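You operate a simulated robot arm through the tools that you are given. There is no shell and no other tool. Be economical: measure what you need, move in short steps, check, and stop when the job is done.

You run a simulated robot arm. Do the job below in one go: nothing can be reset, and whatever is moved stays where it is left.

Task
Lift the box cover, link the repair motor as its plate asks and cover it again.
Fine: 400/690 V wants delta, links down on the lower studs; 230/400 V wants star, links across; lay the cover on the clear patch beside the motor, which is not wired.

The check looks at the end state, three seconds after you hand in, the way a careful person would. Anything else that was tipped, shoved, dropped, spilled or broken makes it a failure. Lids that push on must go on centred and level and be pressed home; caps that screw on are set level and turned clockwise until they are tight.

Robot
A 7-joint arm with a two-finger parallel gripper, fixed in place. Base frame: the origin is at the foot of the arm, x ahead of it, y to its left, z up. Lengths are in mm, angles in rad, forces in N, time in s.
With the tool pointing down near the work surface it reaches from about 140 to 560 mm from the base axis. Its first joint turns from -1.152 to 1.152 rad. Payload 2.5 kg.
The tool frame sits at the grasp point between the pads (the TCP): z along the fingers, y along the line on which they close. The tips reach 23 mm beyond it. The gripper opens to 94 mm. The fingers are 38 mm wide and 10 mm thick; the gripper's body (54 by 96 mm) begins 39 mm behind the TCP.
Orientation is told as [roll, pitch, yaw] about the base's x, y, z axes, in that order, counted from this pose: with the fingers straight down and closing along the base's y, the tool's x points along the base's -x, its y along +y and its z along -z.

Tools
- The arm moves only by the tool jog_arm. Its argument "motion" is a list of rows, each an object of numbers (a shift or turn left out is 0, a gripper value left out holds the last): "tx", "ty", "tz": the shift along the tool's x, y, z in units of 20 mm (1.0 is 20 mm); "rx", "ry", "rz": the turn, a rotation vector about the tool's x, y, z in units of 8 degrees (1.0 is 8 degrees); "grip": the gripper command, from -1 (shut) to 1 (fully open), values between in proportion. In form: [{"tx": .., "ty": .., "tz": .., "rx": .., "ry": .., "rz": .., "grip": ..}, ...]. A call has 1 to 12 rows; each row shifts and turns the commanded pose from where the row before left it, along the tool's axes as they then stand. A call with a number of a shift or a turn outside -1 to 1 is refused whole. A row lasts 0.2 s, in which the tool goes at most 50 mm and 0.15 rad; a call with a longer step from one row to the next is refused whole, and so is a gripper value outside its range. Where a pose cannot be reached the arm comes as near as it can. A force on the tool above 40 N (or 10 N above the force at the start of the call, whichever is more), or a blocked arm, ends the call early, and 0.2 s more pass. Each finger travels about 108 mm/s and halts on what it meets, pressing with about 29 N; the grip force reading is that of the motor and also rises with nothing between the fingers. The clock runs only during rows and for 0.2 s after the last one: add rows that do not move to give the fingers time. It gives the time, the measured TCP pose, the force on the tool (base axes), the opening and the grip force at its end, in the units of the frame above (readings bear some noise).
- Cameras (640 x 400 px; columns grow to the right, rows downward): "scene" is fixed at [126, -415.8, 538.3]; the picture's right is [0.75, -0.66, 0.00], its down [-0.42, -0.48, -0.77] and it looks along [0.51, 0.57, -0.64] (base axes); focal length 214 px, centre (320, 200). "wrist" rides on the gripper at [-39, 0, -44] in the tool frame; the picture's right is [0.00, -1.00, 0.00], its down [0.97, 0.00, -0.24] and it looks along [0.24, 0.00, 0.97] (tool axes); focal length 218 px, centre (320, 200). There is no depth. A picture from a camera that has moved, and an enlarged one, comes with that camera's place and axes in the base frame and with its lens.
- camera(camera): a new picture of that camera. It takes no simulated time.
- inspect(camera, box): a new picture of the part [left, top, right, bottom] of that camera's present view, enlarged. It takes no simulated time.
- finish_job(): hands the job in; it is judged then, once.

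Work in short steps. Places have to be worked out from the pictures, the camera data and where the tool is seen: move nearer, look again, correct. Check each grasp and each placing, and mend what went wrong. You have 120 turns and 76 pictures in all, those below and enlarged ones among them. Open the gripper and draw the arm clear of the work before you hand the job in, unless the task says otherwise; then end with one line.

The tools are called after "Call:" by a JSON object that holds its "name" and its "arguments". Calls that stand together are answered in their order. jog_arm: Moves the arm, as the interface text tells. Its arguments: {"type":"object","properties":{"motion":{"type":"array","items":{"type":"object","properties":{"tx":{"type":"number"},"ty":{"type":"number"},"tz":{"type":"number"},"rx":{"type":"number"},"ry":{"type":"number"},"rz":{"type":"number"},"grip":{"type":"number"}}}}},"required":["motion"]} The other tools are called the same way: camera (camera) takes a picture; inspect (camera, box) takes an enlarged picture of a part of a camera's view; finish_job () hands the job in.

At the start:

```text
t: 0.0
position: [244.5, -215.2, 528.7]
tool_rot: [0.001, -0.001, 0.0]
ft_force: [-0.3, 0.2, -0.3]
grip_width: 94.0
finger_force: 0.1
```

scene: 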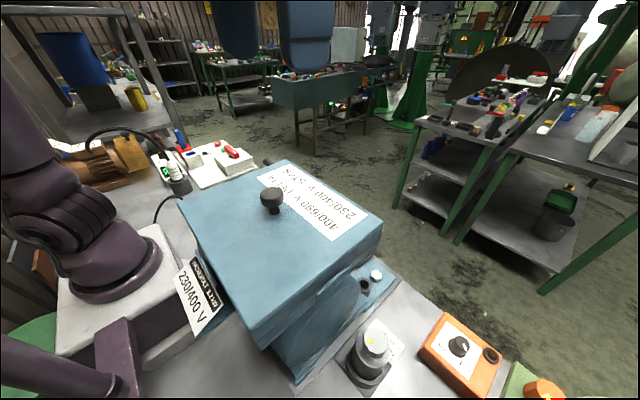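
wrist: 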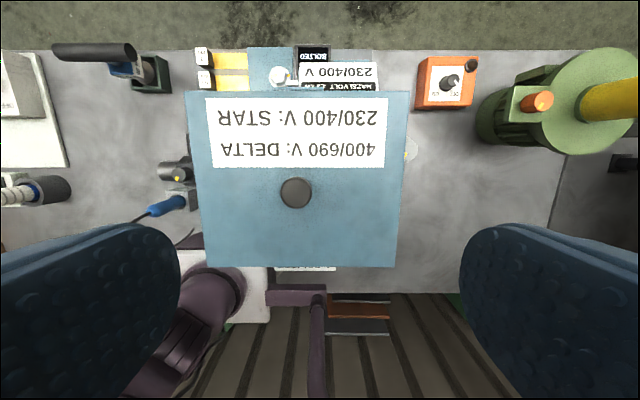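

I start by enlarging the box, its labels, and the surroundings.

Call:
{"name": "inspect", "arguments": {"camera": "wrist", "box": [160, 30, 480, 230]}}

Call:
{"name": "inspect", "arguments": {"camera": "scene", "box": [140, 140, 460, 400]}}

Call:
{"name": "inspect", "arguments": {"camera": "wrist", "box": [240, 40, 400, 110]}}

```text
2.00 times, centred on (320, 130) of wrist
camera zoom: at [284.3, -215.7, 572.7], right [0.0, -1.0, 0.0], down [-0.97, 0.0, 0.24], along [-0.24, 0.0, -0.97], focal length 436 px, centre (320, 340)
```

zoom: 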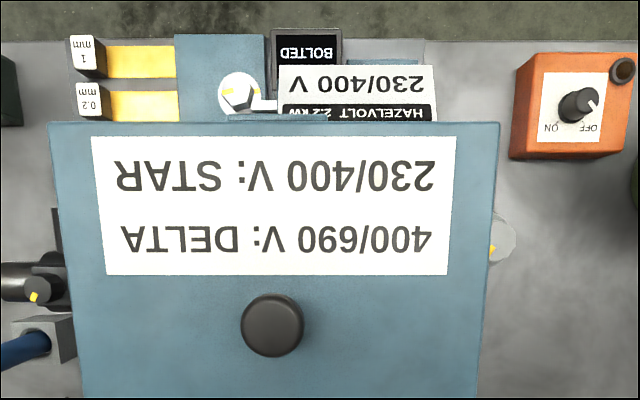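

```text
1.54 times, centred on (300, 270) of scene
camera zoom: at [126.0, -415.8, 538.3], right [0.75, -0.66, 0.0], down [-0.42, -0.48, -0.77], along [0.51, 0.57, -0.64], focal length 330 px, centre (351, 92)
```

zoom: 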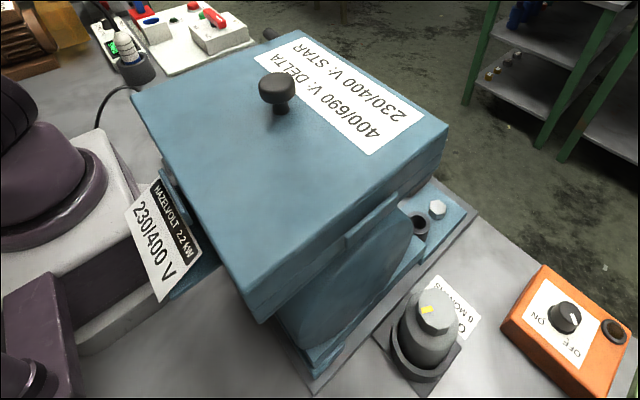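

```text
4.00 times, centred on (320, 75) of wrist
camera zoom: at [284.3, -215.7, 572.7], right [0.0, -1.0, 0.0], down [-0.97, 0.0, 0.24], along [-0.24, 0.0, -0.97], focal length 873 px, centre (320, 700)
```

zoom: 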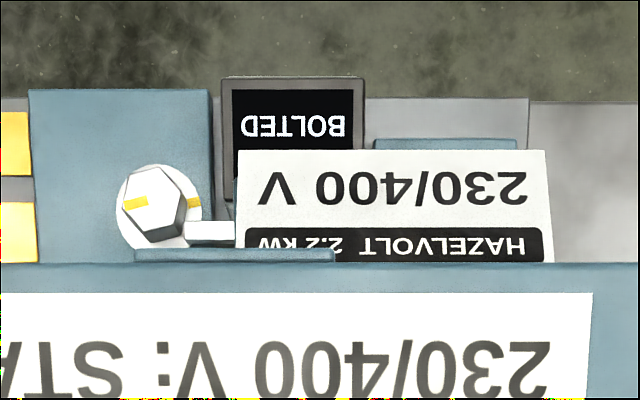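

Both plates on the motor read 230/400 V, so it needs star, with links across. I shift towards -y for parallax and to see the clear patch.

Call:
{"name": "jog_arm", "arguments": {"motion": [{"ty": -1}, {"ty": -1}, {"ty": -1}, {"ty": -1}, {"ty": -1}, {}]}}

Call:
{"name": "camera", "arguments": {"camera": "wrist"}}

Call:
{"name": "camera", "arguments": {"camera": "scene"}}

```text
t: 1.4
position: [244.5, -316.1, 528.4]
tool_rot: [-0.001, 0.0, -0.001]
ft_force: [-1.1, 0.0, -0.3]
grip_width: 93.7
finger_force: 0.1
```

```text
70 pictures are left
camera wrist: at [284.1, -316.2, 572.4], right [0.0, -1.0, 0.0], down [-0.97, 0.0, 0.24], along [-0.24, 0.0, -0.97], focal length 218 px, centre (320, 200)
```

wrist: 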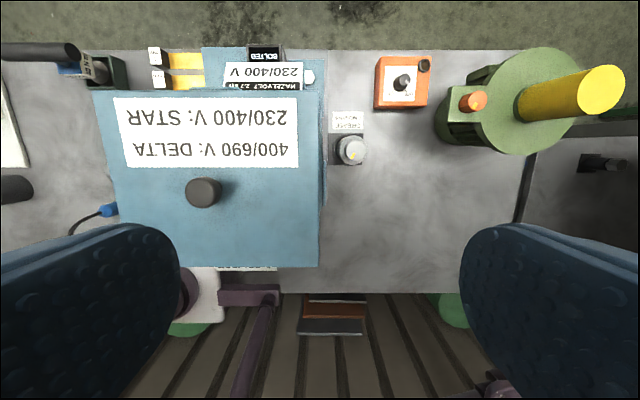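

```text
69 pictures are left
```

scene: 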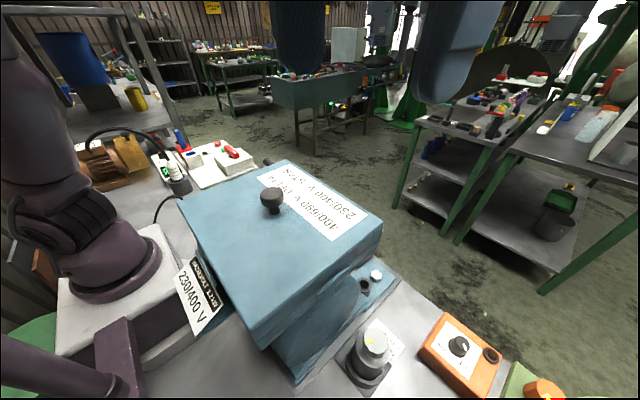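

Triangulating the knob and cover from these views gives a knob at about (236,-190,342) and a cover top at z≈312 spanning roughly x 128–342, y -316 to -68. The bench itself looks much lower, at z≈30–45. I move over the patch to look closer and test reach.

Call:
{"name": "jog_arm", "arguments": {"motion": [{"ty": -1}, {"ty": -1}, {"ty": -1}, {"ty": -1}, {"ty": -1}, {"ty": -1}, {"ty": -1}, {}]}}

Call:
{"name": "camera", "arguments": {"camera": "wrist"}}

```text
t: 3.2
position: [230.2, -411.2, 511.4]
tool_rot: [-0.001, -0.001, 0.001]
ft_force: [0.3, 0.7, 0.6]
grip_width: 93.9
finger_force: 0.1
out of reach, approached as far as the arm can: row 4, 5, 6, 7
```

```text
68 pictures are left
camera wrist: at [269.9, -411.9, 554.6], right [0.0, -1.0, 0.0], down [-0.97, 0.0, 0.24], along [-0.24, 0.0, -0.97], focal length 218 px, centre (320, 200)
```

wrist: 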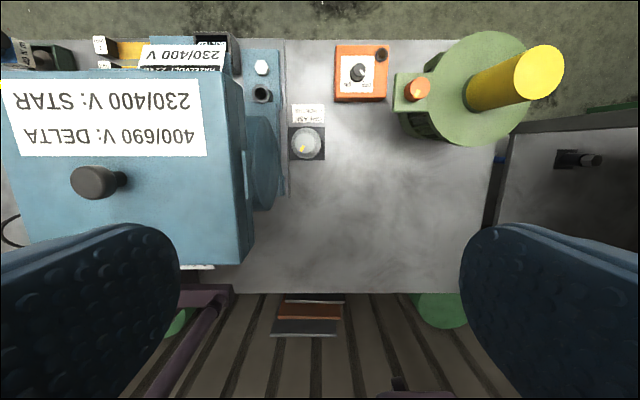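

The reach limit bites here and the right-hand patch is awkward, so I go back and check the +y side of the motor.

Call:
{"name": "jog_arm", "arguments": {"motion": [{"ty": 1}, {"ty": 1}, {"ty": 1}, {"ty": 1}, {"ty": 1}, {"ty": 1}, {"ty": 1}, {"ty": 1}, {"ty": 1}, {"ty": 1}, {"ty": 1}, {"ty": 1}]}}

Call:
{"name": "jog_arm", "arguments": {"motion": [{"ty": 1}, {"ty": 1}, {"ty": 1}, {"ty": 1}, {"ty": 1}, {"ty": 1}, {"ty": 1}, {"ty": 1}, {"ty": 1}, {"ty": 1}, {"ty": 1}, {}]}}

Call:
{"name": "camera", "arguments": {"camera": "wrist"}}

```text
t: 5.8
position: [231.3, -170.8, 509.9]
tool_rot: [0.0, -0.002, -0.001]
ft_force: [0.2, -0.2, 1.5]
grip_width: 93.9
finger_force: 0.1
```

```text
t: 8.4
position: [231.4, 48.5, 510.2]
tool_rot: [0.002, 0.001, 0.001]
ft_force: [-0.2, -0.9, -0.7]
grip_width: 93.9
finger_force: 0.1
```

```text
67 pictures are left
camera wrist: at [270.8, 49.4, 553.9], right [0.0, -1.0, 0.0], down [-0.97, 0.0, 0.24], along [-0.24, 0.0, -0.97], focal length 218 px, centre (320, 200)
```

wrist: 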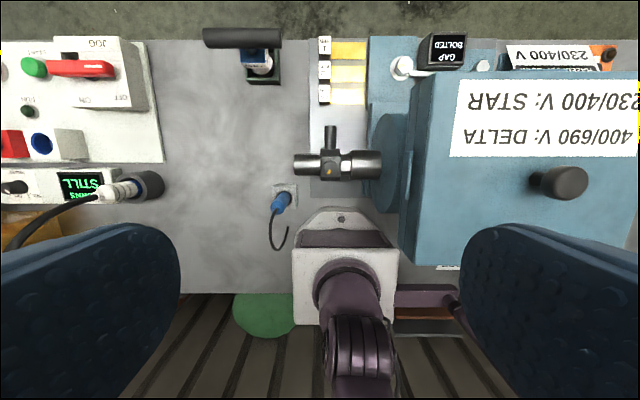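

The patch on the +y side, between the control panel and the shaft end, is clear and within reach. I move over it and lower to measure.

Call:
{"name": "jog_arm", "arguments": {"motion": [{"ty": 1}, {"ty": 1}, {"ty": 1}, {"ty": 1}, {"ty": 1}, {"ty": 1}, {"ty": 1}, {"ty": 1}, {"ty": 1}, {"ty": 1}, {"ty": 1}, {"ty": 1}]}}

Call:
{"name": "camera", "arguments": {"camera": "wrist"}}

Call:
{"name": "jog_arm", "arguments": {"motion": [{"tz": 1}, {"tz": 1}, {"tz": 1}, {"tz": 1}, {"tz": 1}, {"tz": 1}, {"tz": 1}, {"tz": 1}, {"tz": 1}, {}]}}

Call:
{"name": "camera", "arguments": {"camera": "wrist"}}

```text
t: 11.0
position: [230.5, 289.7, 510.4]
tool_rot: [-0.002, -0.001, 0.001]
ft_force: [0.5, -0.5, 0.7]
grip_width: 93.9
finger_force: 0.1
```

```text
66 pictures are left
camera wrist: at [270.2, 288.6, 554.5], right [0.0, -1.0, 0.0], down [-0.97, 0.0, 0.24], along [-0.24, 0.0, -0.97], focal length 218 px, centre (320, 200)
```

wrist: 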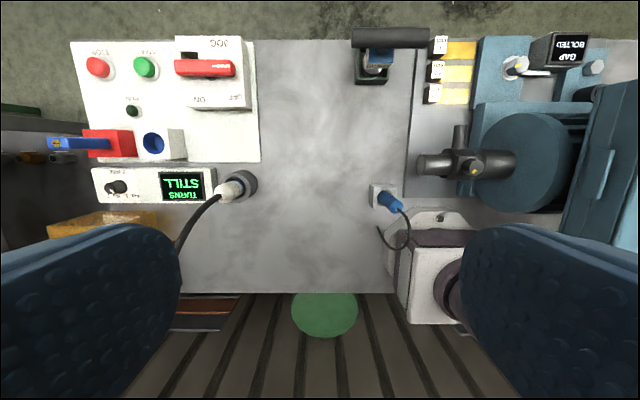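

```text
t: 13.2
position: [232.1, 288.7, 331.0]
tool_rot: [0.0, 0.0, 0.0]
ft_force: [0.1, -0.2, -0.3]
grip_width: 93.9
finger_force: 0.1
```

```text
65 pictures are left
camera wrist: at [271.1, 288.4, 373.3], right [0.0, -1.0, 0.0], down [-0.97, 0.0, 0.24], along [-0.24, 0.0, -0.97], focal length 218 px, centre (320, 200)
```

wrist: 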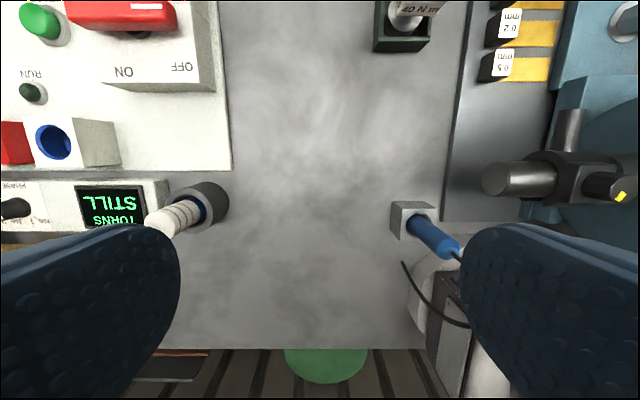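

The bench is at z≈0, and the clear area here is about y 170–430, x up to 395. I rehearse the lay-down pose unloaded: yaw +90° at about (250,298), then down.

Call:
{"name": "jog_arm", "arguments": {"motion": [{"rz": -1, "tx": -0.9, "ty": 0.45}, {"rz": -1}, {"rz": -1}, {"rz": -1}, {"rz": -1}, {"rz": -1}, {"rz": -1}, {"rz": -1}, {"rz": -1}, {"rz": -1}, {"rz": -1}, {"rz": -0.25}]}}

Call:
{"name": "jog_arm", "arguments": {"motion": [{"tz": 1}, {"tz": 1}, {"tz": 1}, {"tz": 1}, {"tz": 1}, {"tz": 1}, {"tz": 1}, {"tz": 1}, {"tz": 1}, {"tz": 1}, {"tz": 1}, {"tz": 1}]}}

Call:
{"name": "camera", "arguments": {"camera": "wrist"}}

```text
t: 15.8
position: [248.7, 297.7, 330.2]
tool_rot: [0.002, 0.0, 1.572]
ft_force: [0.3, 0.0, 0.1]
grip_width: 93.9
finger_force: 0.2
```

```text
t: 18.4
position: [249.2, 297.4, 89.1]
tool_rot: [0.001, 0.0, 1.571]
ft_force: [-0.1, 0.6, -0.3]
grip_width: 93.7
finger_force: 0.0
```

```text
64 pictures are left
camera wrist: at [250.0, 336.0, 133.5], right [1.0, 0.0, 0.0], down [0.0, -0.97, 0.24], along [0.0, -0.24, -0.97], focal length 218 px, centre (320, 200)
```

wrist: 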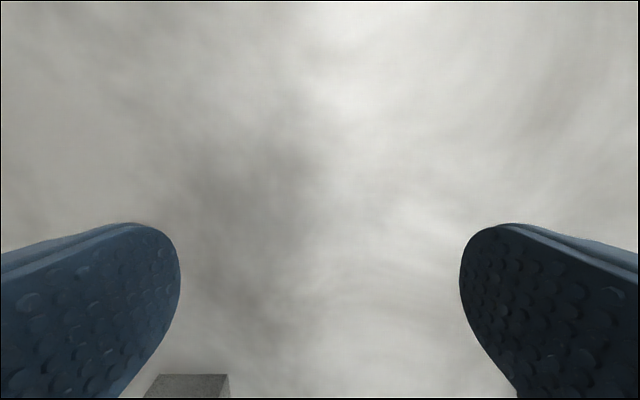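

The pose is reachable and clear. I go back up, unrotate, and travel above the knob.

Call:
{"name": "jog_arm", "arguments": {"motion": [{"tz": -1}, {"tz": -1}, {"tz": -1}, {"tz": -1}, {"tz": -1}, {"tz": -1}, {"tz": -1}, {"tz": -1}, {"tz": -1}, {"tz": -1}, {"tz": -1}, {"tz": -1}]}}

Call:
{"name": "jog_arm", "arguments": {"motion": [{"tz": -1, "rz": 1}, {"tz": -1, "rz": 1}, {"tz": -1, "rz": 1}, {"tz": -1, "rz": 1}, {"rz": 1}, {"rz": 1}, {"rz": 1}, {"rz": 1}, {"rz": 1}, {"rz": 1}, {"rz": 1}, {"rz": 0.25}]}}

Call:
{"name": "jog_arm", "arguments": {"motion": [{"ty": -1}, {"ty": -1}, {"ty": -1}, {"ty": -1}, {"ty": -1}, {"ty": -1}, {"ty": -1}, {"ty": -1}, {"ty": -1}, {"ty": -1}, {"ty": -1}, {"ty": -1}]}}

Call:
{"name": "jog_arm", "arguments": {"motion": [{"ty": -1}, {"ty": -1}, {"ty": -1}, {"ty": -1}, {"ty": -1}, {"ty": -1}, {"ty": -1}, {"ty": -1}, {"ty": -1}, {"ty": -1}, {"ty": -1}, {"ty": -1}]}}

Call:
{"name": "camera", "arguments": {"camera": "wrist"}}

```text
t: 21.0
position: [249.0, 297.5, 330.5]
tool_rot: [0.0, -0.001, 1.571]
ft_force: [0.0, 0.3, 0.0]
grip_width: 94.0
finger_force: 0.0
```

```text
t: 23.6
position: [248.5, 298.1, 410.2]
tool_rot: [0.0, 0.0, -0.001]
ft_force: [0.1, -0.2, -0.2]
grip_width: 94.3
finger_force: 0.1
```

```text
t: 26.2
position: [249.2, 57.6, 411.1]
tool_rot: [0.0, 0.0, 0.001]
ft_force: [-0.4, -0.2, 0.2]
grip_width: 94.0
finger_force: 0.0
```

```text
t: 28.8
position: [248.1, -182.6, 409.8]
tool_rot: [0.0, 0.001, 0.0]
ft_force: [0.6, 1.2, 0.0]
grip_width: 94.3
finger_force: 0.0
```

```text
63 pictures are left
camera wrist: at [288.3, -182.5, 453.2], right [0.0, -1.0, 0.0], down [-0.97, 0.0, 0.24], along [-0.24, 0.0, -0.97], focal length 218 px, centre (320, 200)
```

wrist: 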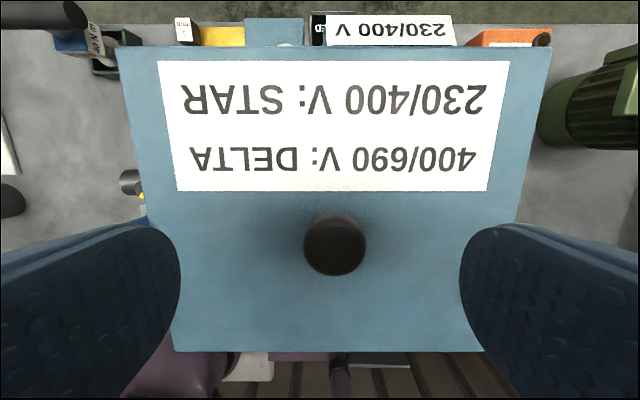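

The knob is at (236,-191), about 33 mm across with its top at z≈342. I centre over it and descend to z≈355 with a check.

Call:
{"name": "jog_arm", "arguments": {"motion": [{"tx": 0.6, "ty": -0.41}, {"tz": 1}, {"tz": 1}, {"tz": 0.75}, {}]}}

Call:
{"name": "camera", "arguments": {"camera": "wrist"}}

Call:
{"name": "inspect", "arguments": {"camera": "scene", "box": [180, 130, 400, 280]}}

```text
t: 30.0
position: [238.0, -190.3, 354.6]
tool_rot: [0.0, 0.001, -0.001]
ft_force: [0.7, -0.3, 0.7]
grip_width: 94.1
finger_force: 0.0
```

```text
62 pictures are left
camera wrist: at [276.8, -191.0, 398.1], right [0.0, -1.0, 0.0], down [-0.97, 0.0, 0.24], along [-0.24, 0.0, -0.97], focal length 218 px, centre (320, 200)
```

wrist: 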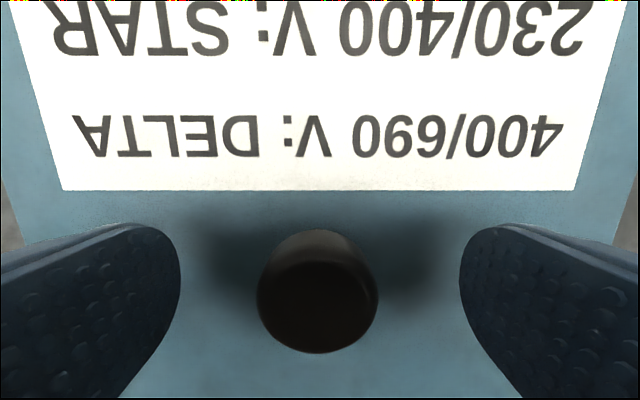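

```text
2.67 times, centred on (290, 205) of scene
camera zoom: at [126.0, -415.8, 538.3], right [0.75, -0.66, 0.0], down [-0.42, -0.48, -0.77], along [0.51, 0.57, -0.64], focal length 572 px, centre (400, 187)
```

zoom: 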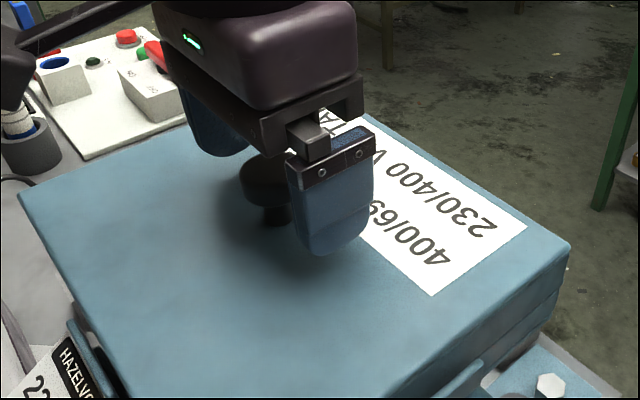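

The knob is centred between the pads. I lower to TCP z≈339 and close.

Call:
{"name": "jog_arm", "arguments": {"motion": [{"tx": 0.08, "tz": 0.4}, {"tz": 0.38}, {}, {"grip": -1}, {"grip": -1}, {"grip": -1}, {"grip": -1}]}}

Call:
{"name": "inspect", "arguments": {"camera": "scene", "box": [180, 130, 400, 280]}}

```text
t: 31.6
position: [234.7, -190.3, 339.3]
tool_rot: [-0.001, 0.001, -0.001]
ft_force: [0.7, -0.1, 0.3]
grip_width: 33.0
finger_force: 28.7
```

```text
2.67 times, centred on (290, 205) of scene
camera zoom: at [126.0, -415.8, 538.3], right [0.75, -0.66, 0.0], down [-0.42, -0.48, -0.77], along [0.51, 0.57, -0.64], focal length 572 px, centre (400, 187)
```

zoom: 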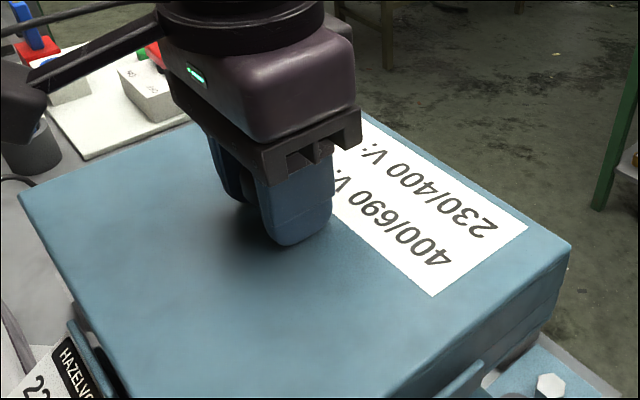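

Knob gripped at 33 mm. I record this pose (~235,-190.3,339.3) and lift slowly.

Call:
{"name": "jog_arm", "arguments": {"motion": [{"tz": -0.3}, {"tz": -0.3}, {"tz": -0.4}, {}]}}

Call:
{"name": "inspect", "arguments": {"camera": "scene", "box": [160, 130, 420, 390]}}

```text
t: 32.6
position: [234.6, -190.3, 360.0]
tool_rot: [0.0, -0.002, -0.001]
ft_force: [-0.3, 0.0, -1.1]
grip_width: 33.2
finger_force: 29.0
```

```text
1.54 times, centred on (290, 260) of scene
camera zoom: at [126.0, -415.8, 538.3], right [0.75, -0.66, 0.0], down [-0.42, -0.48, -0.77], along [0.51, 0.57, -0.64], focal length 330 px, centre (366, 108)
```

zoom: 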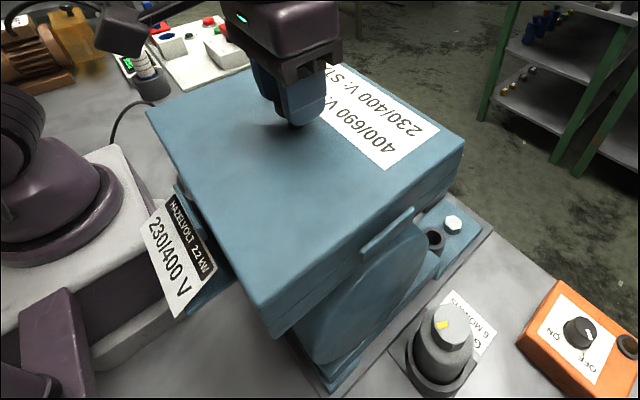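

The cover comes up level. I raise it well clear.

Call:
{"name": "jog_arm", "arguments": {"motion": [{"tz": -0.5}, {"tz": -0.6}, {"tz": -0.7}, {"tz": -0.7}, {"tz": -0.7}, {"tz": -0.7}, {"tz": -0.7}, {"tz": -0.7}, {}]}}

Call:
{"name": "camera", "arguments": {"camera": "scene"}}

```text
t: 34.6
position: [235.8, -191.3, 466.4]
tool_rot: [0.0, -0.001, -0.001]
ft_force: [0.6, -0.3, -3.6]
grip_width: 32.8
finger_force: 28.4
```

```text
58 pictures are left
```

scene: 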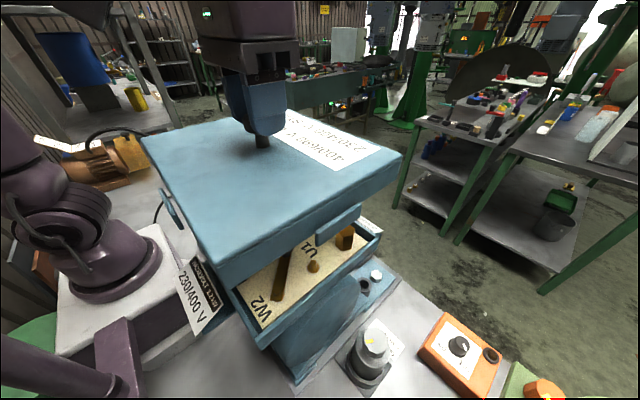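

Cover is free and the terminal board is visible. I move it outward, then swing across to the +y patch at height.

Call:
{"name": "jog_arm", "arguments": {"motion": [{"tx": -0.6}, {"tx": -0.7}, {"tx": -0.7}, {"tx": -0.7}, {"tx": -0.5}, {"ty": 0.5}, {"ty": 0.8}, {"ty": 0.8}, {"ty": 0.8}, {"ty": 0.8}, {"ty": 0.8}, {"ty": 0.8}]}}

Call:
{"name": "jog_arm", "arguments": {"motion": [{"ty": 0.8}, {"ty": 0.8}, {"ty": 0.8}, {"ty": 0.8}, {"ty": 0.8}, {"ty": 0.8}, {"ty": 0.8}, {"ty": 0.8}, {"ty": 0.8}, {"ty": 0.8}, {"ty": 0.8}, {"ty": 0.8}]}}

Call:
{"name": "camera", "arguments": {"camera": "scene"}}

```text
t: 37.2
position: [299.7, -82.8, 465.4]
tool_rot: [0.0, -0.001, 0.001]
ft_force: [0.0, -0.7, -4.5]
grip_width: 33.1
finger_force: 28.6
```

```text
t: 39.8
position: [299.4, 108.6, 465.0]
tool_rot: [0.001, 0.0, -0.001]
ft_force: [0.2, -0.1, -4.3]
grip_width: 33.0
finger_force: 28.8
```

```text
57 pictures are left
```

scene: 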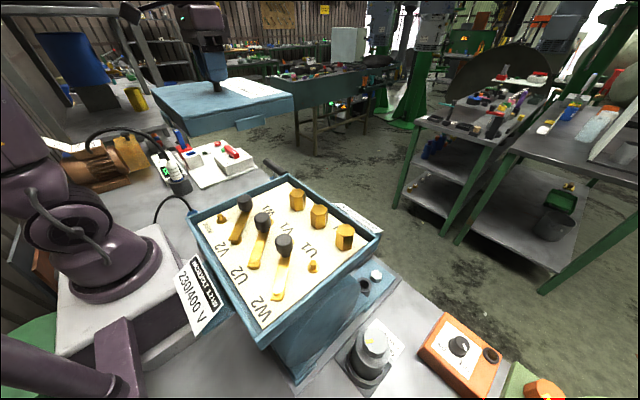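

Everything is steady. I continue to y≈300 and rotate 90° at height.

Call:
{"name": "jog_arm", "arguments": {"motion": [{"ty": 0.8}, {"ty": 0.8}, {"ty": 0.8}, {"ty": 0.8}, {"ty": 0.8}, {"ty": 0.8}, {"ty": 0.8}, {"ty": 0.8}, {"ty": 0.8}, {"ty": 0.8}, {"ty": 0.8}, {"ty": 0.8}]}}

Call:
{"name": "jog_arm", "arguments": {"motion": [{"tx": 0.6, "rz": -0.9}, {"rz": -0.95}, {"rz": -0.95}, {"rz": -0.95}, {"rz": -0.95}, {"rz": -0.95}, {"rz": -0.95}, {"rz": -0.95}, {"rz": -0.95}, {"rz": -0.95}, {"rz": -0.95}, {"rz": -0.85}]}}

Call:
{"name": "camera", "arguments": {"camera": "scene"}}

Call:
{"name": "camera", "arguments": {"camera": "wrist"}}

```text
t: 42.4
position: [298.5, 300.0, 464.8]
tool_rot: [0.001, 0.0, 0.0]
ft_force: [-0.2, -0.4, -4.3]
grip_width: 33.0
finger_force: 29.2
```

```text
t: 45.0
position: [287.8, 300.0, 464.7]
tool_rot: [0.0, -0.001, 1.573]
ft_force: [0.4, 0.3, -2.7]
grip_width: 33.2
finger_force: 28.9
```

```text
56 pictures are left
```

scene: 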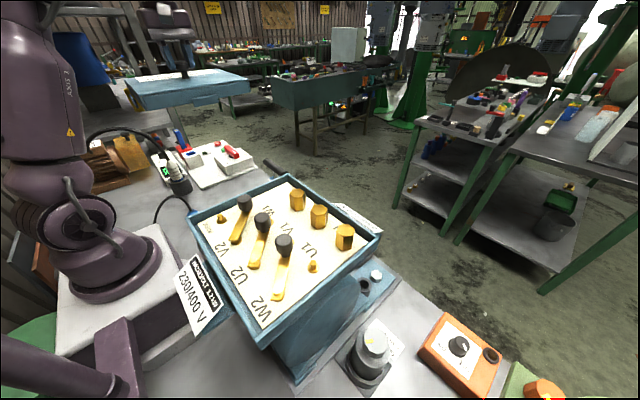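

```text
55 pictures are left
camera wrist: at [288.3, 338.5, 509.4], right [1.0, 0.0, 0.0], down [0.0, -0.97, 0.24], along [0.0, -0.24, -0.97], focal length 218 px, centre (320, 200)
```

wrist: 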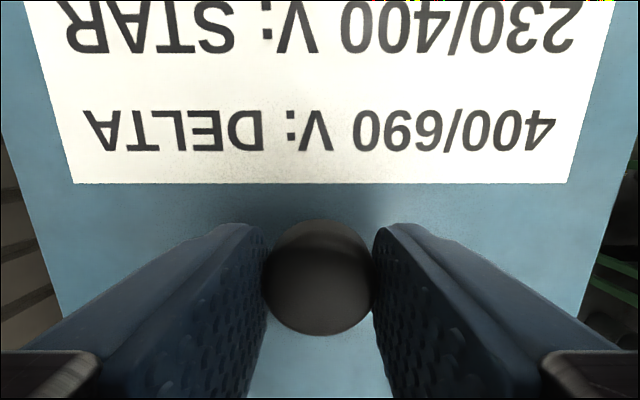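

The cover is steady in the grip. I shift to x≈250 and descend to TCP z≈125.

Call:
{"name": "jog_arm", "arguments": {"motion": [{"ty": 0.6, "tx": 0.15}, {"ty": 0.6}, {"ty": 0.65}, {"tz": 0.5}, {"tz": 1}, {"tz": 1}, {"tz": 1}, {"tz": 1}, {"tz": 1}, {"tz": 1}, {"tz": 0.7}, {"tz": 0.3}]}}

Call:
{"name": "jog_arm", "arguments": {"motion": [{"tz": 0.5}, {"tz": 1}, {"tz": 1}, {"tz": 1}, {"tz": 1}, {"tz": 1}, {"tz": 1}, {"tz": 1}, {"tz": 1}, {"tz": 0.7}, {"tz": 0.3}, {}]}}

Call:
{"name": "camera", "arguments": {"camera": "scene"}}

Call:
{"name": "camera", "arguments": {"camera": "wrist"}}

```text
t: 47.6
position: [250.9, 297.0, 314.8]
tool_rot: [0.0, 0.0, 1.571]
ft_force: [0.7, 0.0, -4.5]
grip_width: 33.3
finger_force: 28.9
```

```text
t: 50.2
position: [249.9, 296.5, 125.3]
tool_rot: [0.0, 0.0, 1.572]
ft_force: [0.3, 0.0, -4.5]
grip_width: 33.1
finger_force: 28.9
```

```text
54 pictures are left
```

scene: 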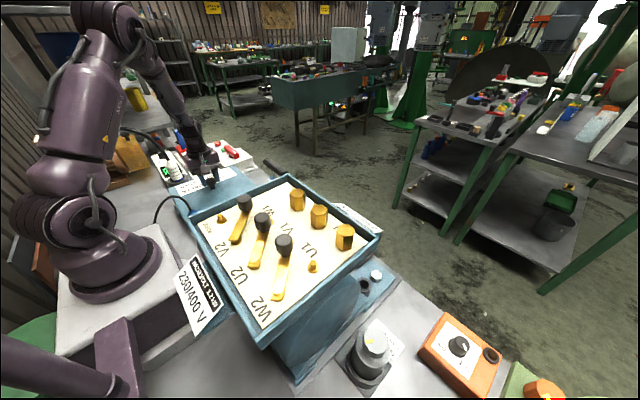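

```text
53 pictures are left
camera wrist: at [251.1, 335.3, 168.7], right [1.0, 0.0, 0.0], down [0.0, -0.97, 0.24], along [0.0, -0.24, -0.97], focal length 218 px, centre (320, 200)
```

wrist: 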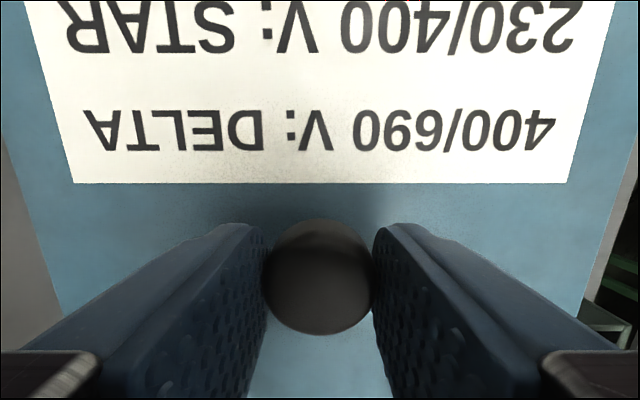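

Clearance around the cover is good. I lower in small steps until contact.

Call:
{"name": "jog_arm", "arguments": {"motion": [{"tz": 0.4}, {"tz": 0.4}, {"tz": 0.4}, {"tz": 0.3}, {"tz": 0.3}, {"tz": 0.2}, {"tz": 0.2}, {}]}}

Call:
{"name": "inspect", "arguments": {"camera": "scene", "box": [100, 120, 300, 240]}}

```text
t: 52.0
position: [251.1, 298.5, 82.0]
tool_rot: [-0.003, -0.003, 1.571]
ft_force: [-4.4, -2.4, 29.6]
grip_width: 33.1
finger_force: 28.9
```

```text
3.20 times, centred on (200, 180) of scene
camera zoom: at [125.9, -415.9, 538.3], right [0.75, -0.66, 0.0], down [-0.42, -0.48, -0.77], along [0.51, 0.58, -0.64], focal length 686 px, centre (704, 264)
```

zoom: 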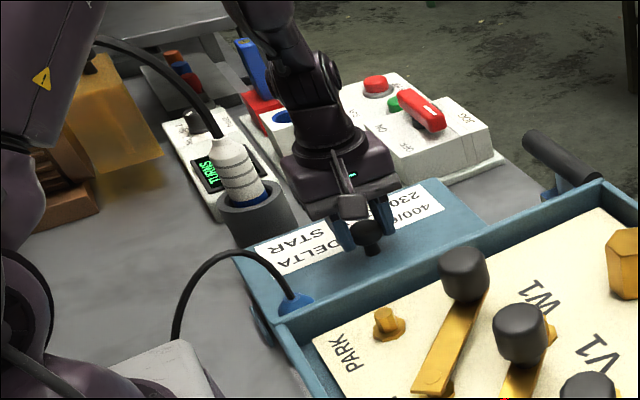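

Contact at TCP z≈82. I relieve the preload, open, and rise.

Call:
{"name": "jog_arm", "arguments": {"motion": [{"tz": -0.08}, {}]}}

Call:
{"name": "jog_arm", "arguments": {"motion": [{"grip": -0.1}, {"grip": 0.3}, {"grip": 0.3}, {"tz": -0.4}, {"tz": -0.6}, {"tz": -1}, {"tz": -1}, {"tz": -1}, {"tz": -1}, {"tz": -1}, {"tz": -1}, {}]}}

Call:
{"name": "camera", "arguments": {"camera": "wrist"}}

Call:
{"name": "inspect", "arguments": {"camera": "scene", "box": [100, 120, 300, 240]}}

```text
t: 52.6
position: [250.0, 297.1, 83.4]
tool_rot: [0.001, -0.001, 1.568]
ft_force: [1.4, 2.6, 2.3]
grip_width: 33.0
finger_force: 28.7
```

```text
t: 55.2
position: [252.3, 296.7, 224.1]
tool_rot: [0.001, 0.0, 1.57]
ft_force: [-0.2, 0.7, -0.2]
grip_width: 61.1
finger_force: 0.1
```

```text
51 pictures are left
camera wrist: at [251.8, 335.3, 267.6], right [1.0, 0.0, 0.0], down [0.0, -0.97, 0.24], along [0.0, -0.24, -0.97], focal length 218 px, centre (320, 200)
```

wrist: 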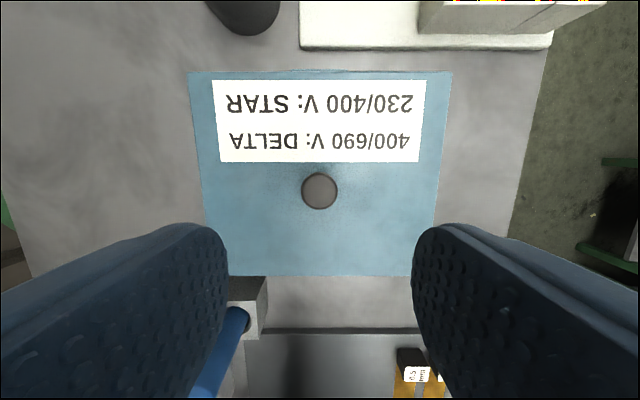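

```text
3.20 times, centred on (200, 180) of scene
camera zoom: at [126.0, -415.8, 538.3], right [0.75, -0.66, 0.0], down [-0.42, -0.48, -0.77], along [0.51, 0.57, -0.64], focal length 686 px, centre (704, 264)
```

zoom: 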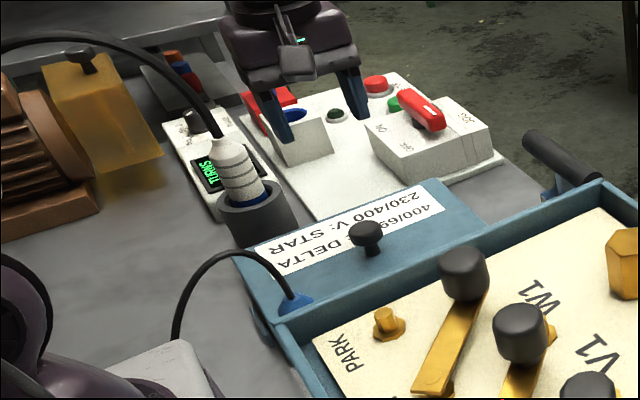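

The cover lies flat and clear of everything. I return to view the terminal board from above.

Call:
{"name": "jog_arm", "arguments": {"motion": [{"tz": -1, "rz": 1}, {"tz": -1, "rz": 1}, {"tz": -1, "rz": 1}, {"tz": -1, "rz": 1}, {"tz": -1, "rz": 1}, {"tz": -1, "rz": 1}, {"tz": -1, "rz": 1}, {"tz": -1, "rz": 1}, {"tz": -1, "rz": 1}, {"tz": -1, "rz": 1}, {"rz": 1}, {"rz": 0.25}]}}

Call:
{"name": "jog_arm", "arguments": {"motion": [{"ty": -1}, {"ty": -1}, {"ty": -1}, {"ty": -1}, {"ty": -1}, {"ty": -1}, {"ty": -1}, {"ty": -1}, {"ty": -1}, {"ty": -1}, {"ty": -1}, {"ty": -1}]}}

Call:
{"name": "jog_arm", "arguments": {"motion": [{"ty": -1}, {"ty": -1}, {"ty": -1}, {"ty": -1}, {"ty": -1}, {"ty": -1}, {"ty": -1}, {"ty": -1}, {"ty": -1}, {"ty": -1}, {"ty": -1}, {"ty": -1}]}}

Call:
{"name": "camera", "arguments": {"camera": "wrist"}}

Call:
{"name": "inspect", "arguments": {"camera": "scene", "box": [180, 160, 400, 360]}}

```text
t: 57.8
position: [250.1, 296.5, 423.4]
tool_rot: [-0.002, 0.0, -0.004]
ft_force: [-0.4, -0.2, 0.1]
grip_width: 60.8
finger_force: 0.1
```

```text
t: 60.4
position: [250.3, 56.0, 422.8]
tool_rot: [0.0, 0.001, 0.0]
ft_force: [-0.8, -0.2, -0.8]
grip_width: 61.3
finger_force: 0.1
```

```text
t: 63.0
position: [251.9, -185.4, 423.2]
tool_rot: [0.001, 0.0, 0.0]
ft_force: [0.4, -0.7, -0.3]
grip_width: 61.0
finger_force: 0.1
```

```text
49 pictures are left
camera wrist: at [290.7, -183.9, 466.6], right [0.0, -1.0, 0.0], down [-0.97, 0.0, 0.24], along [-0.24, 0.0, -0.97], focal length 218 px, centre (320, 200)
```

wrist: 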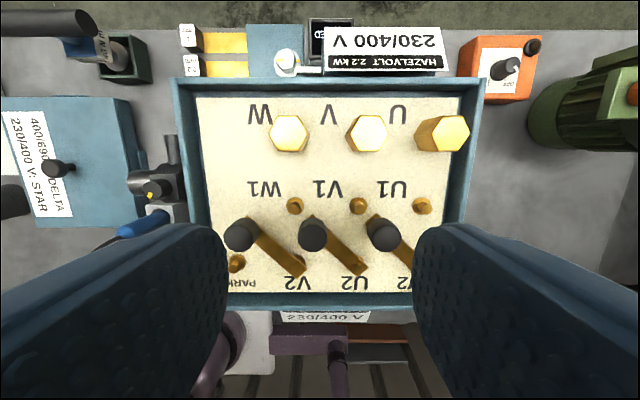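

```text
2.00 times, centred on (290, 260) of scene
camera zoom: at [126.0, -415.8, 538.3], right [0.75, -0.66, 0.0], down [-0.42, -0.48, -0.77], along [0.51, 0.57, -0.64], focal length 429 px, centre (380, 80)
```

zoom: 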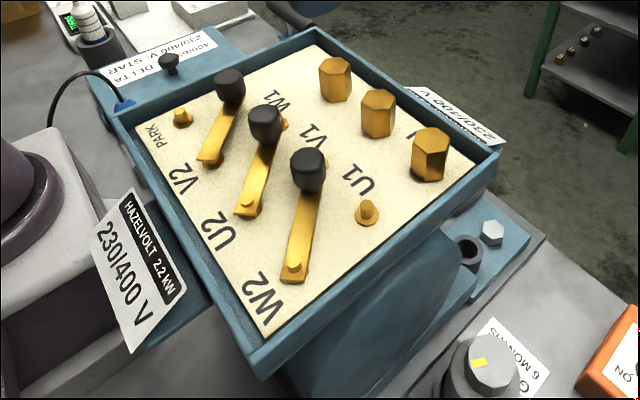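

I see three links with black knobs by the lower row (PARK, V2, U2, W2). I move back for a clearer view.

Call:
{"name": "jog_arm", "arguments": {"motion": [{"tx": 1, "ty": -0.5}, {"tx": 1}, {"tx": 1}, {"tx": 0.8}, {}]}}

Call:
{"name": "inspect", "arguments": {"camera": "wrist", "box": [160, 40, 500, 252]}}

Call:
{"name": "inspect", "arguments": {"camera": "scene", "box": [190, 180, 320, 310]}}

```text
t: 64.2
position: [174.8, -193.8, 423.2]
tool_rot: [0.0, 0.001, 0.0]
ft_force: [-0.3, -0.9, -0.2]
grip_width: 61.2
finger_force: 0.1
```

```text
1.88 times, centred on (330, 146) of wrist
camera zoom: at [214.0, -193.2, 466.8], right [0.0, -1.0, 0.0], down [-0.97, 0.0, 0.24], along [-0.24, 0.0, -0.97], focal length 411 px, centre (301, 302)
```

zoom: 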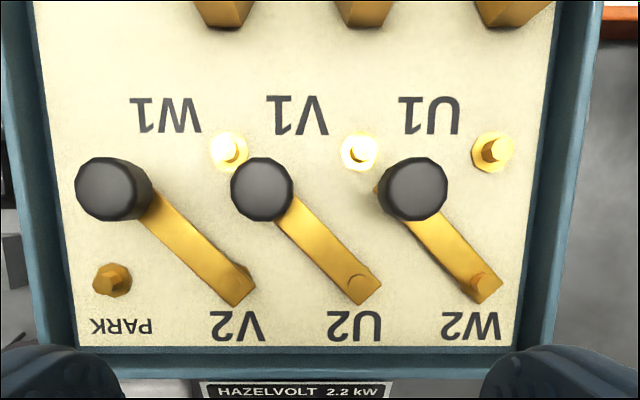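

```text
3.08 times, centred on (255, 245) of scene
camera zoom: at [126.0, -415.8, 538.3], right [0.75, -0.66, 0.0], down [-0.42, -0.48, -0.77], along [0.51, 0.57, -0.64], focal length 660 px, centre (520, 62)
```

zoom: 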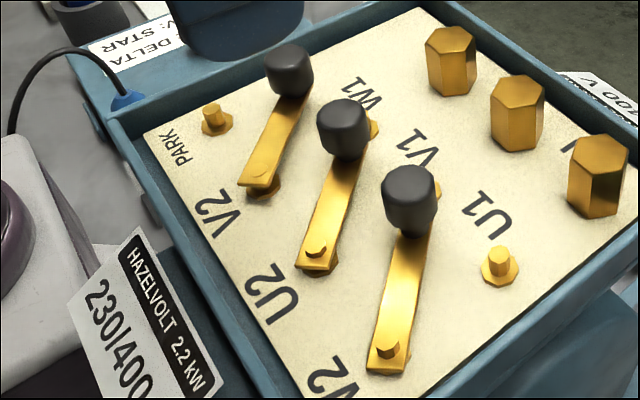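

The links pivot at V2, U2 and W2, with knobs swung to 45°. Stud pitch is about 57 mm. I zoom in on link heights and the stud ends before touching anything.

Call:
{"name": "inspect", "arguments": {"camera": "scene", "box": [225, 190, 275, 240]}}

Call:
{"name": "inspect", "arguments": {"camera": "scene", "box": [245, 225, 325, 305]}}

```text
8.00 times, centred on (250, 215) of scene
camera zoom: at [126.0, -415.8, 538.3], right [0.75, -0.66, 0.0], down [-0.42, -0.48, -0.77], along [0.51, 0.57, -0.64], focal length 1716 px, centre (880, 80)
```

zoom: 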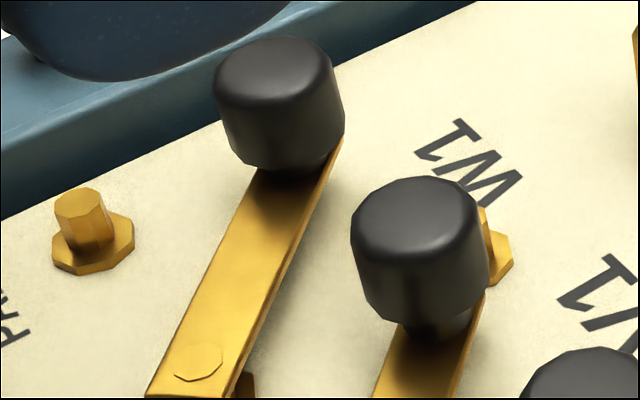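

```text
5.00 times, centred on (285, 265) of scene
camera zoom: at [126.0, -415.8, 538.3], right [0.75, -0.66, 0.0], down [-0.42, -0.48, -0.77], along [0.51, 0.57, -0.64], focal length 1072 px, centre (495, -125)
```

zoom: 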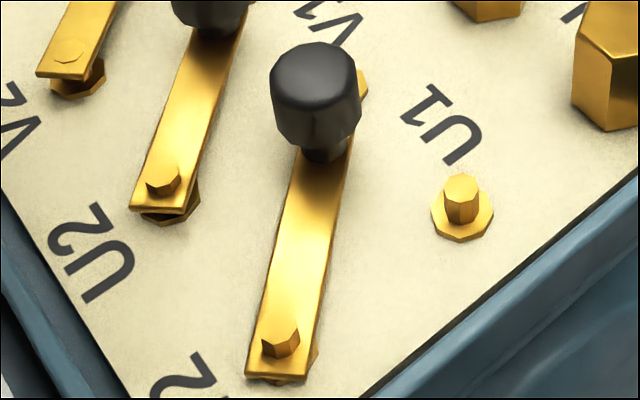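

The links are staggered in height (W2 lowest, V2 highest) and hinge at the lower studs. Star means swinging each knob onto the next lower stud (V2→PARK, U2→V2, W2→U2). I go above V2's knob with yaw -90 for a close look.

Call:
{"name": "jog_arm", "arguments": {"motion": [{"tx": -1, "ty": 1}, {"tx": -1, "ty": 1}, {"tx": -0.2, "ty": 1}, {"ty": 0.74}, {"rz": 1}, {"rz": 1}, {"rz": 1}, {"rz": 1}, {"rz": 1}, {"rz": 1}, {"rz": 1}, {"rz": 1}]}}

Call:
{"name": "jog_arm", "arguments": {"motion": [{"rz": 1}, {"rz": 1}, {"rz": 1}, {"rz": 0.25}, {"tz": 0.8}, {"tz": 0.8}, {"tz": 0.8, "grip": -0.2}, {}]}}

Call:
{"name": "camera", "arguments": {"camera": "wrist"}}

Call:
{"name": "inspect", "arguments": {"camera": "scene", "box": [180, 150, 340, 250]}}

```text
t: 66.8
position: [218.9, -118.7, 423.2]
tool_rot: [-0.001, 0.001, -1.12]
ft_force: [0.3, -0.3, 0.2]
grip_width: 60.9
finger_force: 0.0
```

```text
t: 68.6
position: [218.0, -118.1, 375.4]
tool_rot: [-0.001, 0.0, -1.57]
ft_force: [0.0, 0.4, -0.2]
grip_width: 37.3
finger_force: 0.1
```

```text
43 pictures are left
camera wrist: at [218.7, -158.1, 419.2], right [-1.0, 0.0, 0.0], down [0.0, 0.97, 0.24], along [0.0, 0.24, -0.97], focal length 218 px, centre (320, 200)
```

wrist: 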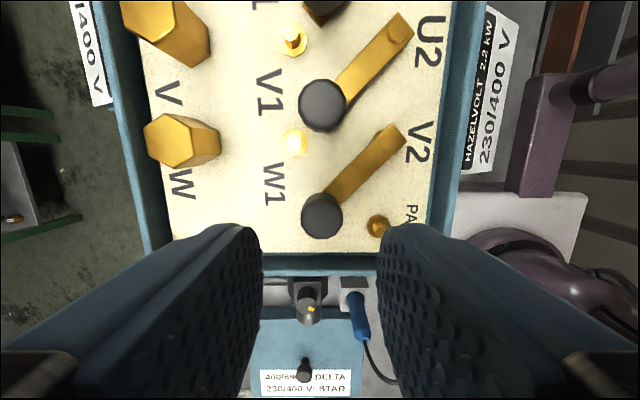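

```text
4.00 times, centred on (260, 200) of scene
camera zoom: at [126.0, -415.8, 538.3], right [0.75, -0.66, 0.0], down [-0.42, -0.48, -0.77], along [0.51, 0.57, -0.64], focal length 858 px, centre (560, 200)
```

zoom: 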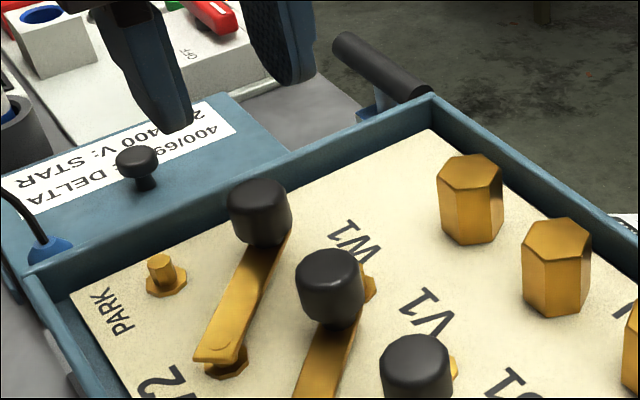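

V2's knob axis is at about (219,-123), top z≈306; board z≈272. I line up and lower to TCP z≈313 with the knob between open pads.

Call:
{"name": "jog_arm", "arguments": {"motion": [{"tx": -0.26, "ty": 0.04}, {"tz": 1}, {"tz": 0.8}, {"tz": 0.6}, {"tz": 0.4}, {"tz": 0.3}, {}]}}

Call:
{"name": "inspect", "arguments": {"camera": "scene", "box": [180, 150, 340, 250]}}

Call:
{"name": "camera", "arguments": {"camera": "wrist"}}

```text
t: 70.2
position: [218.4, -122.7, 312.7]
tool_rot: [0.0, 0.0, -1.57]
ft_force: [-0.5, 0.8, 0.2]
grip_width: 37.7
finger_force: 0.1
```

```text
4.00 times, centred on (260, 200) of scene
camera zoom: at [126.0, -415.8, 538.3], right [0.75, -0.66, 0.0], down [-0.42, -0.48, -0.77], along [0.51, 0.57, -0.64], focal length 858 px, centre (560, 200)
```

zoom: 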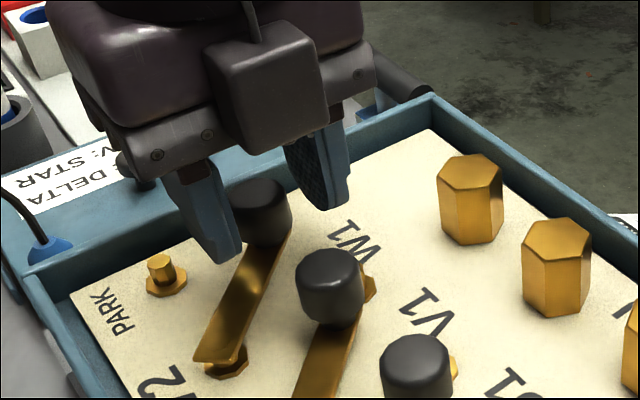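

```text
40 pictures are left
camera wrist: at [219.5, -162.7, 356.9], right [-1.0, 0.0, 0.0], down [0.0, 0.97, 0.24], along [0.0, 0.24, -0.97], focal length 218 px, centre (320, 200)
```

wrist: 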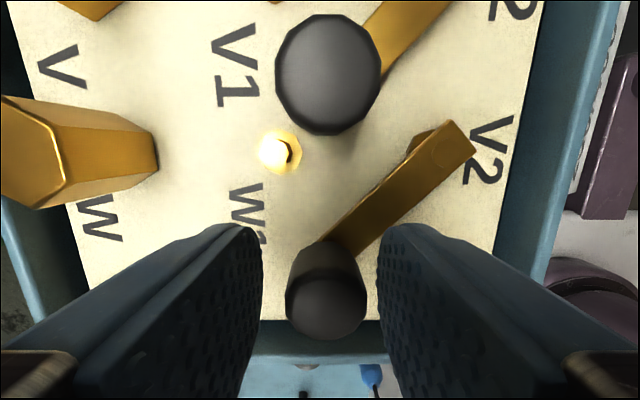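

The knob sits between the pads. I close gently to measure and confirm contact.

Call:
{"name": "jog_arm", "arguments": {"motion": [{"grip": -0.36}, {}, {"grip": -1}, {}, {}]}}

Call:
{"name": "camera", "arguments": {"camera": "wrist"}}

```text
t: 71.4
position: [219.6, -122.7, 314.5]
tool_rot: [-0.001, 0.002, -1.571]
ft_force: [-2.3, -6.2, -3.2]
grip_width: 23.4
finger_force: 45.3
```

```text
39 pictures are left
camera wrist: at [219.4, -163.0, 357.0], right [-1.0, 0.0, 0.0], down [0.0, 0.97, 0.24], along [0.0, 0.24, -0.97], focal length 218 px, centre (320, 200)
```

wrist: 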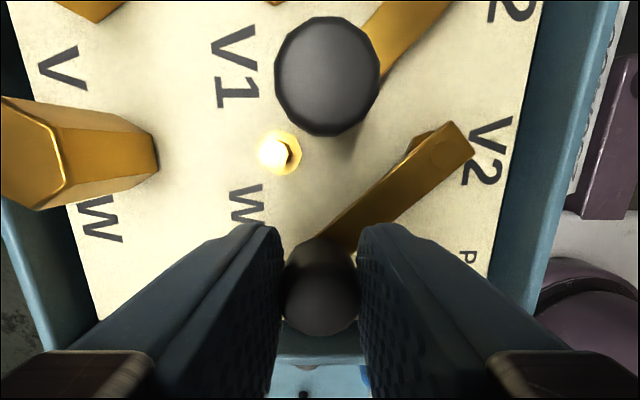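

Gripped at 23.4 mm. I try a small arc step towards PARK and watch the force.

Call:
{"name": "jog_arm", "arguments": {"motion": [{"ty": -0.11, "tx": 0.1}, {"ty": -0.12, "tx": 0.1}, {}]}}

Call:
{"name": "camera", "arguments": {"camera": "wrist"}}

```text
t: 72.2
position: [216.0, -118.7, 312.2]
tool_rot: [0.0, 0.001, -1.568]
ft_force: [13.2, 1.1, -11.3]
grip_width: 23.9
finger_force: 45.0
```

```text
38 pictures are left
camera wrist: at [215.6, -158.2, 357.0], right [-1.0, 0.0, 0.0], down [0.0, 0.97, 0.24], along [0.0, 0.24, -0.97], focal length 218 px, centre (320, 200)
```

wrist: 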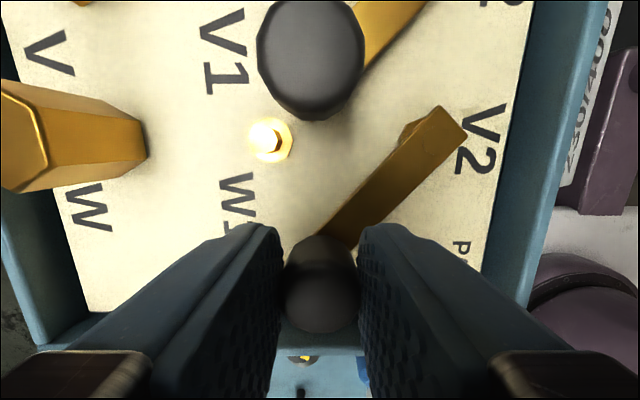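

Call:
{"name": "inspect", "arguments": {"camera": "wrist", "box": [280, 90, 520, 240]}}

Call:
{"name": "inspect", "arguments": {"camera": "scene", "box": [200, 180, 280, 240]}}

```text
2.67 times, centred on (400, 165) of wrist
camera zoom: at [215.6, -158.2, 357.0], right [-1.0, 0.0, 0.0], down [0.0, 0.97, 0.24], along [0.0, 0.24, -0.97], focal length 582 px, centre (107, 293)
```

zoom: 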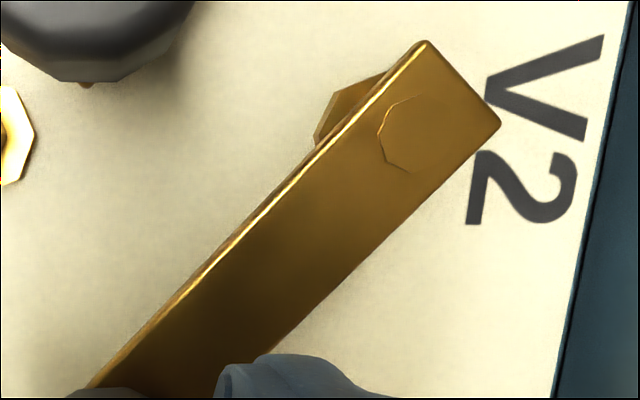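

```text
6.67 times, centred on (240, 210) of scene
camera zoom: at [126.1, -415.8, 538.3], right [0.75, -0.66, 0.0], down [-0.42, -0.48, -0.77], along [0.51, 0.58, -0.64], focal length 1430 px, centre (853, 133)
```

zoom: 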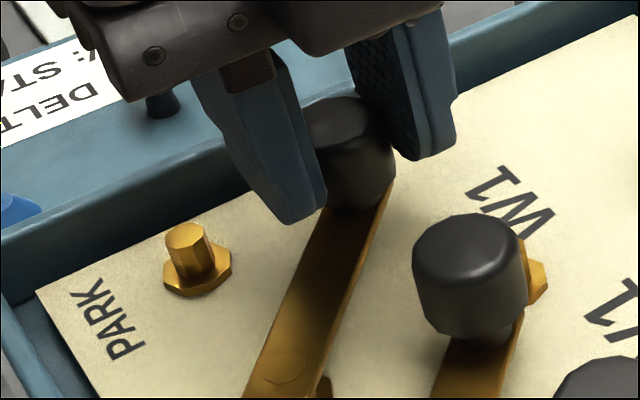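

The pin stays seated and the link turns. I loosen to a cage and continue along the arc.

Call:
{"name": "jog_arm", "arguments": {"motion": [{"grip": -0.38}, {"ty": -0.2, "tx": 0.12}, {"ty": -0.25, "tx": 0.12}, {"ty": -0.25, "tx": 0.1}, {"ty": -0.25, "tx": 0.08}, {}]}}

Call:
{"name": "camera", "arguments": {"camera": "wrist"}}

```text
t: 73.6
position: [195.7, -111.2, 312.8]
tool_rot: [0.0, -0.001, -1.57]
ft_force: [1.0, -0.5, 0.0]
grip_width: 29.3
finger_force: 0.4
```

```text
35 pictures are left
camera wrist: at [195.9, -150.7, 356.6], right [-1.0, 0.0, 0.0], down [0.0, 0.97, 0.24], along [0.0, 0.24, -0.97], focal length 218 px, centre (320, 200)
```

wrist: 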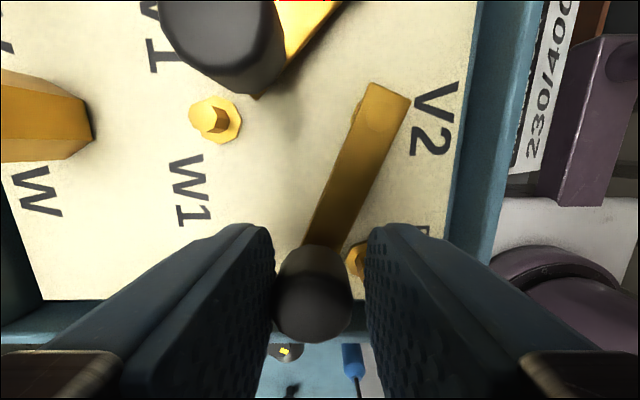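

It swings freely. I continue to directly above PARK.

Call:
{"name": "jog_arm", "arguments": {"motion": [{"ty": -0.25, "tx": 0.08}, {"ty": -0.25, "tx": 0.06}, {"ty": -0.25, "tx": 0.04}, {"ty": -0.15}, {}]}}

Call:
{"name": "camera", "arguments": {"camera": "wrist"}}

Call:
{"name": "inspect", "arguments": {"camera": "scene", "box": [190, 180, 270, 240]}}

```text
t: 74.8
position: [177.5, -108.5, 313.6]
tool_rot: [0.0, 0.0, -1.57]
ft_force: [0.3, 0.4, 0.5]
grip_width: 29.2
finger_force: 0.1
```

```text
34 pictures are left
camera wrist: at [177.9, -147.0, 356.8], right [-1.0, 0.0, 0.0], down [0.0, 0.97, 0.24], along [0.0, 0.24, -0.97], focal length 218 px, centre (320, 200)
```

wrist: 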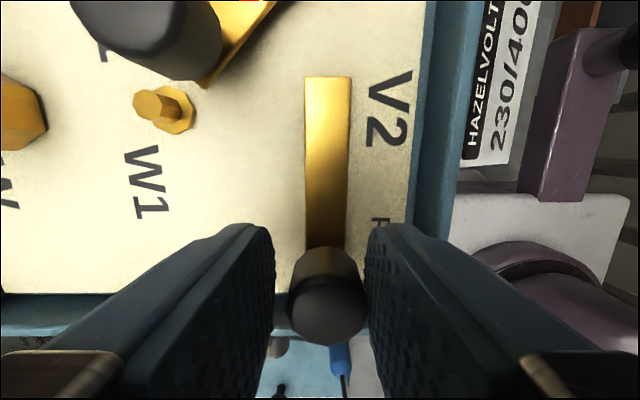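

```text
6.67 times, centred on (230, 210) of scene
camera zoom: at [126.0, -415.8, 538.3], right [0.75, -0.66, 0.0], down [-0.42, -0.48, -0.77], along [0.51, 0.57, -0.64], focal length 1430 px, centre (920, 133)
```

zoom: 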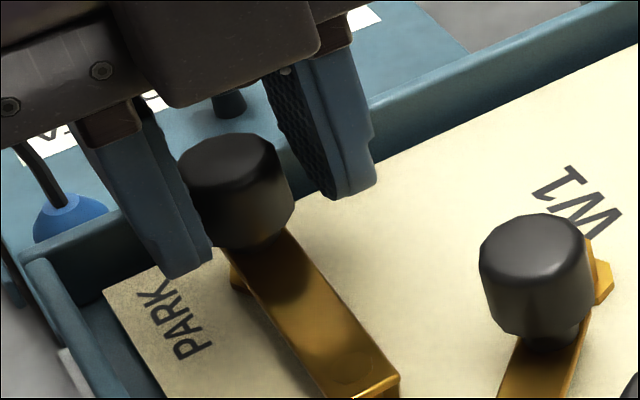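

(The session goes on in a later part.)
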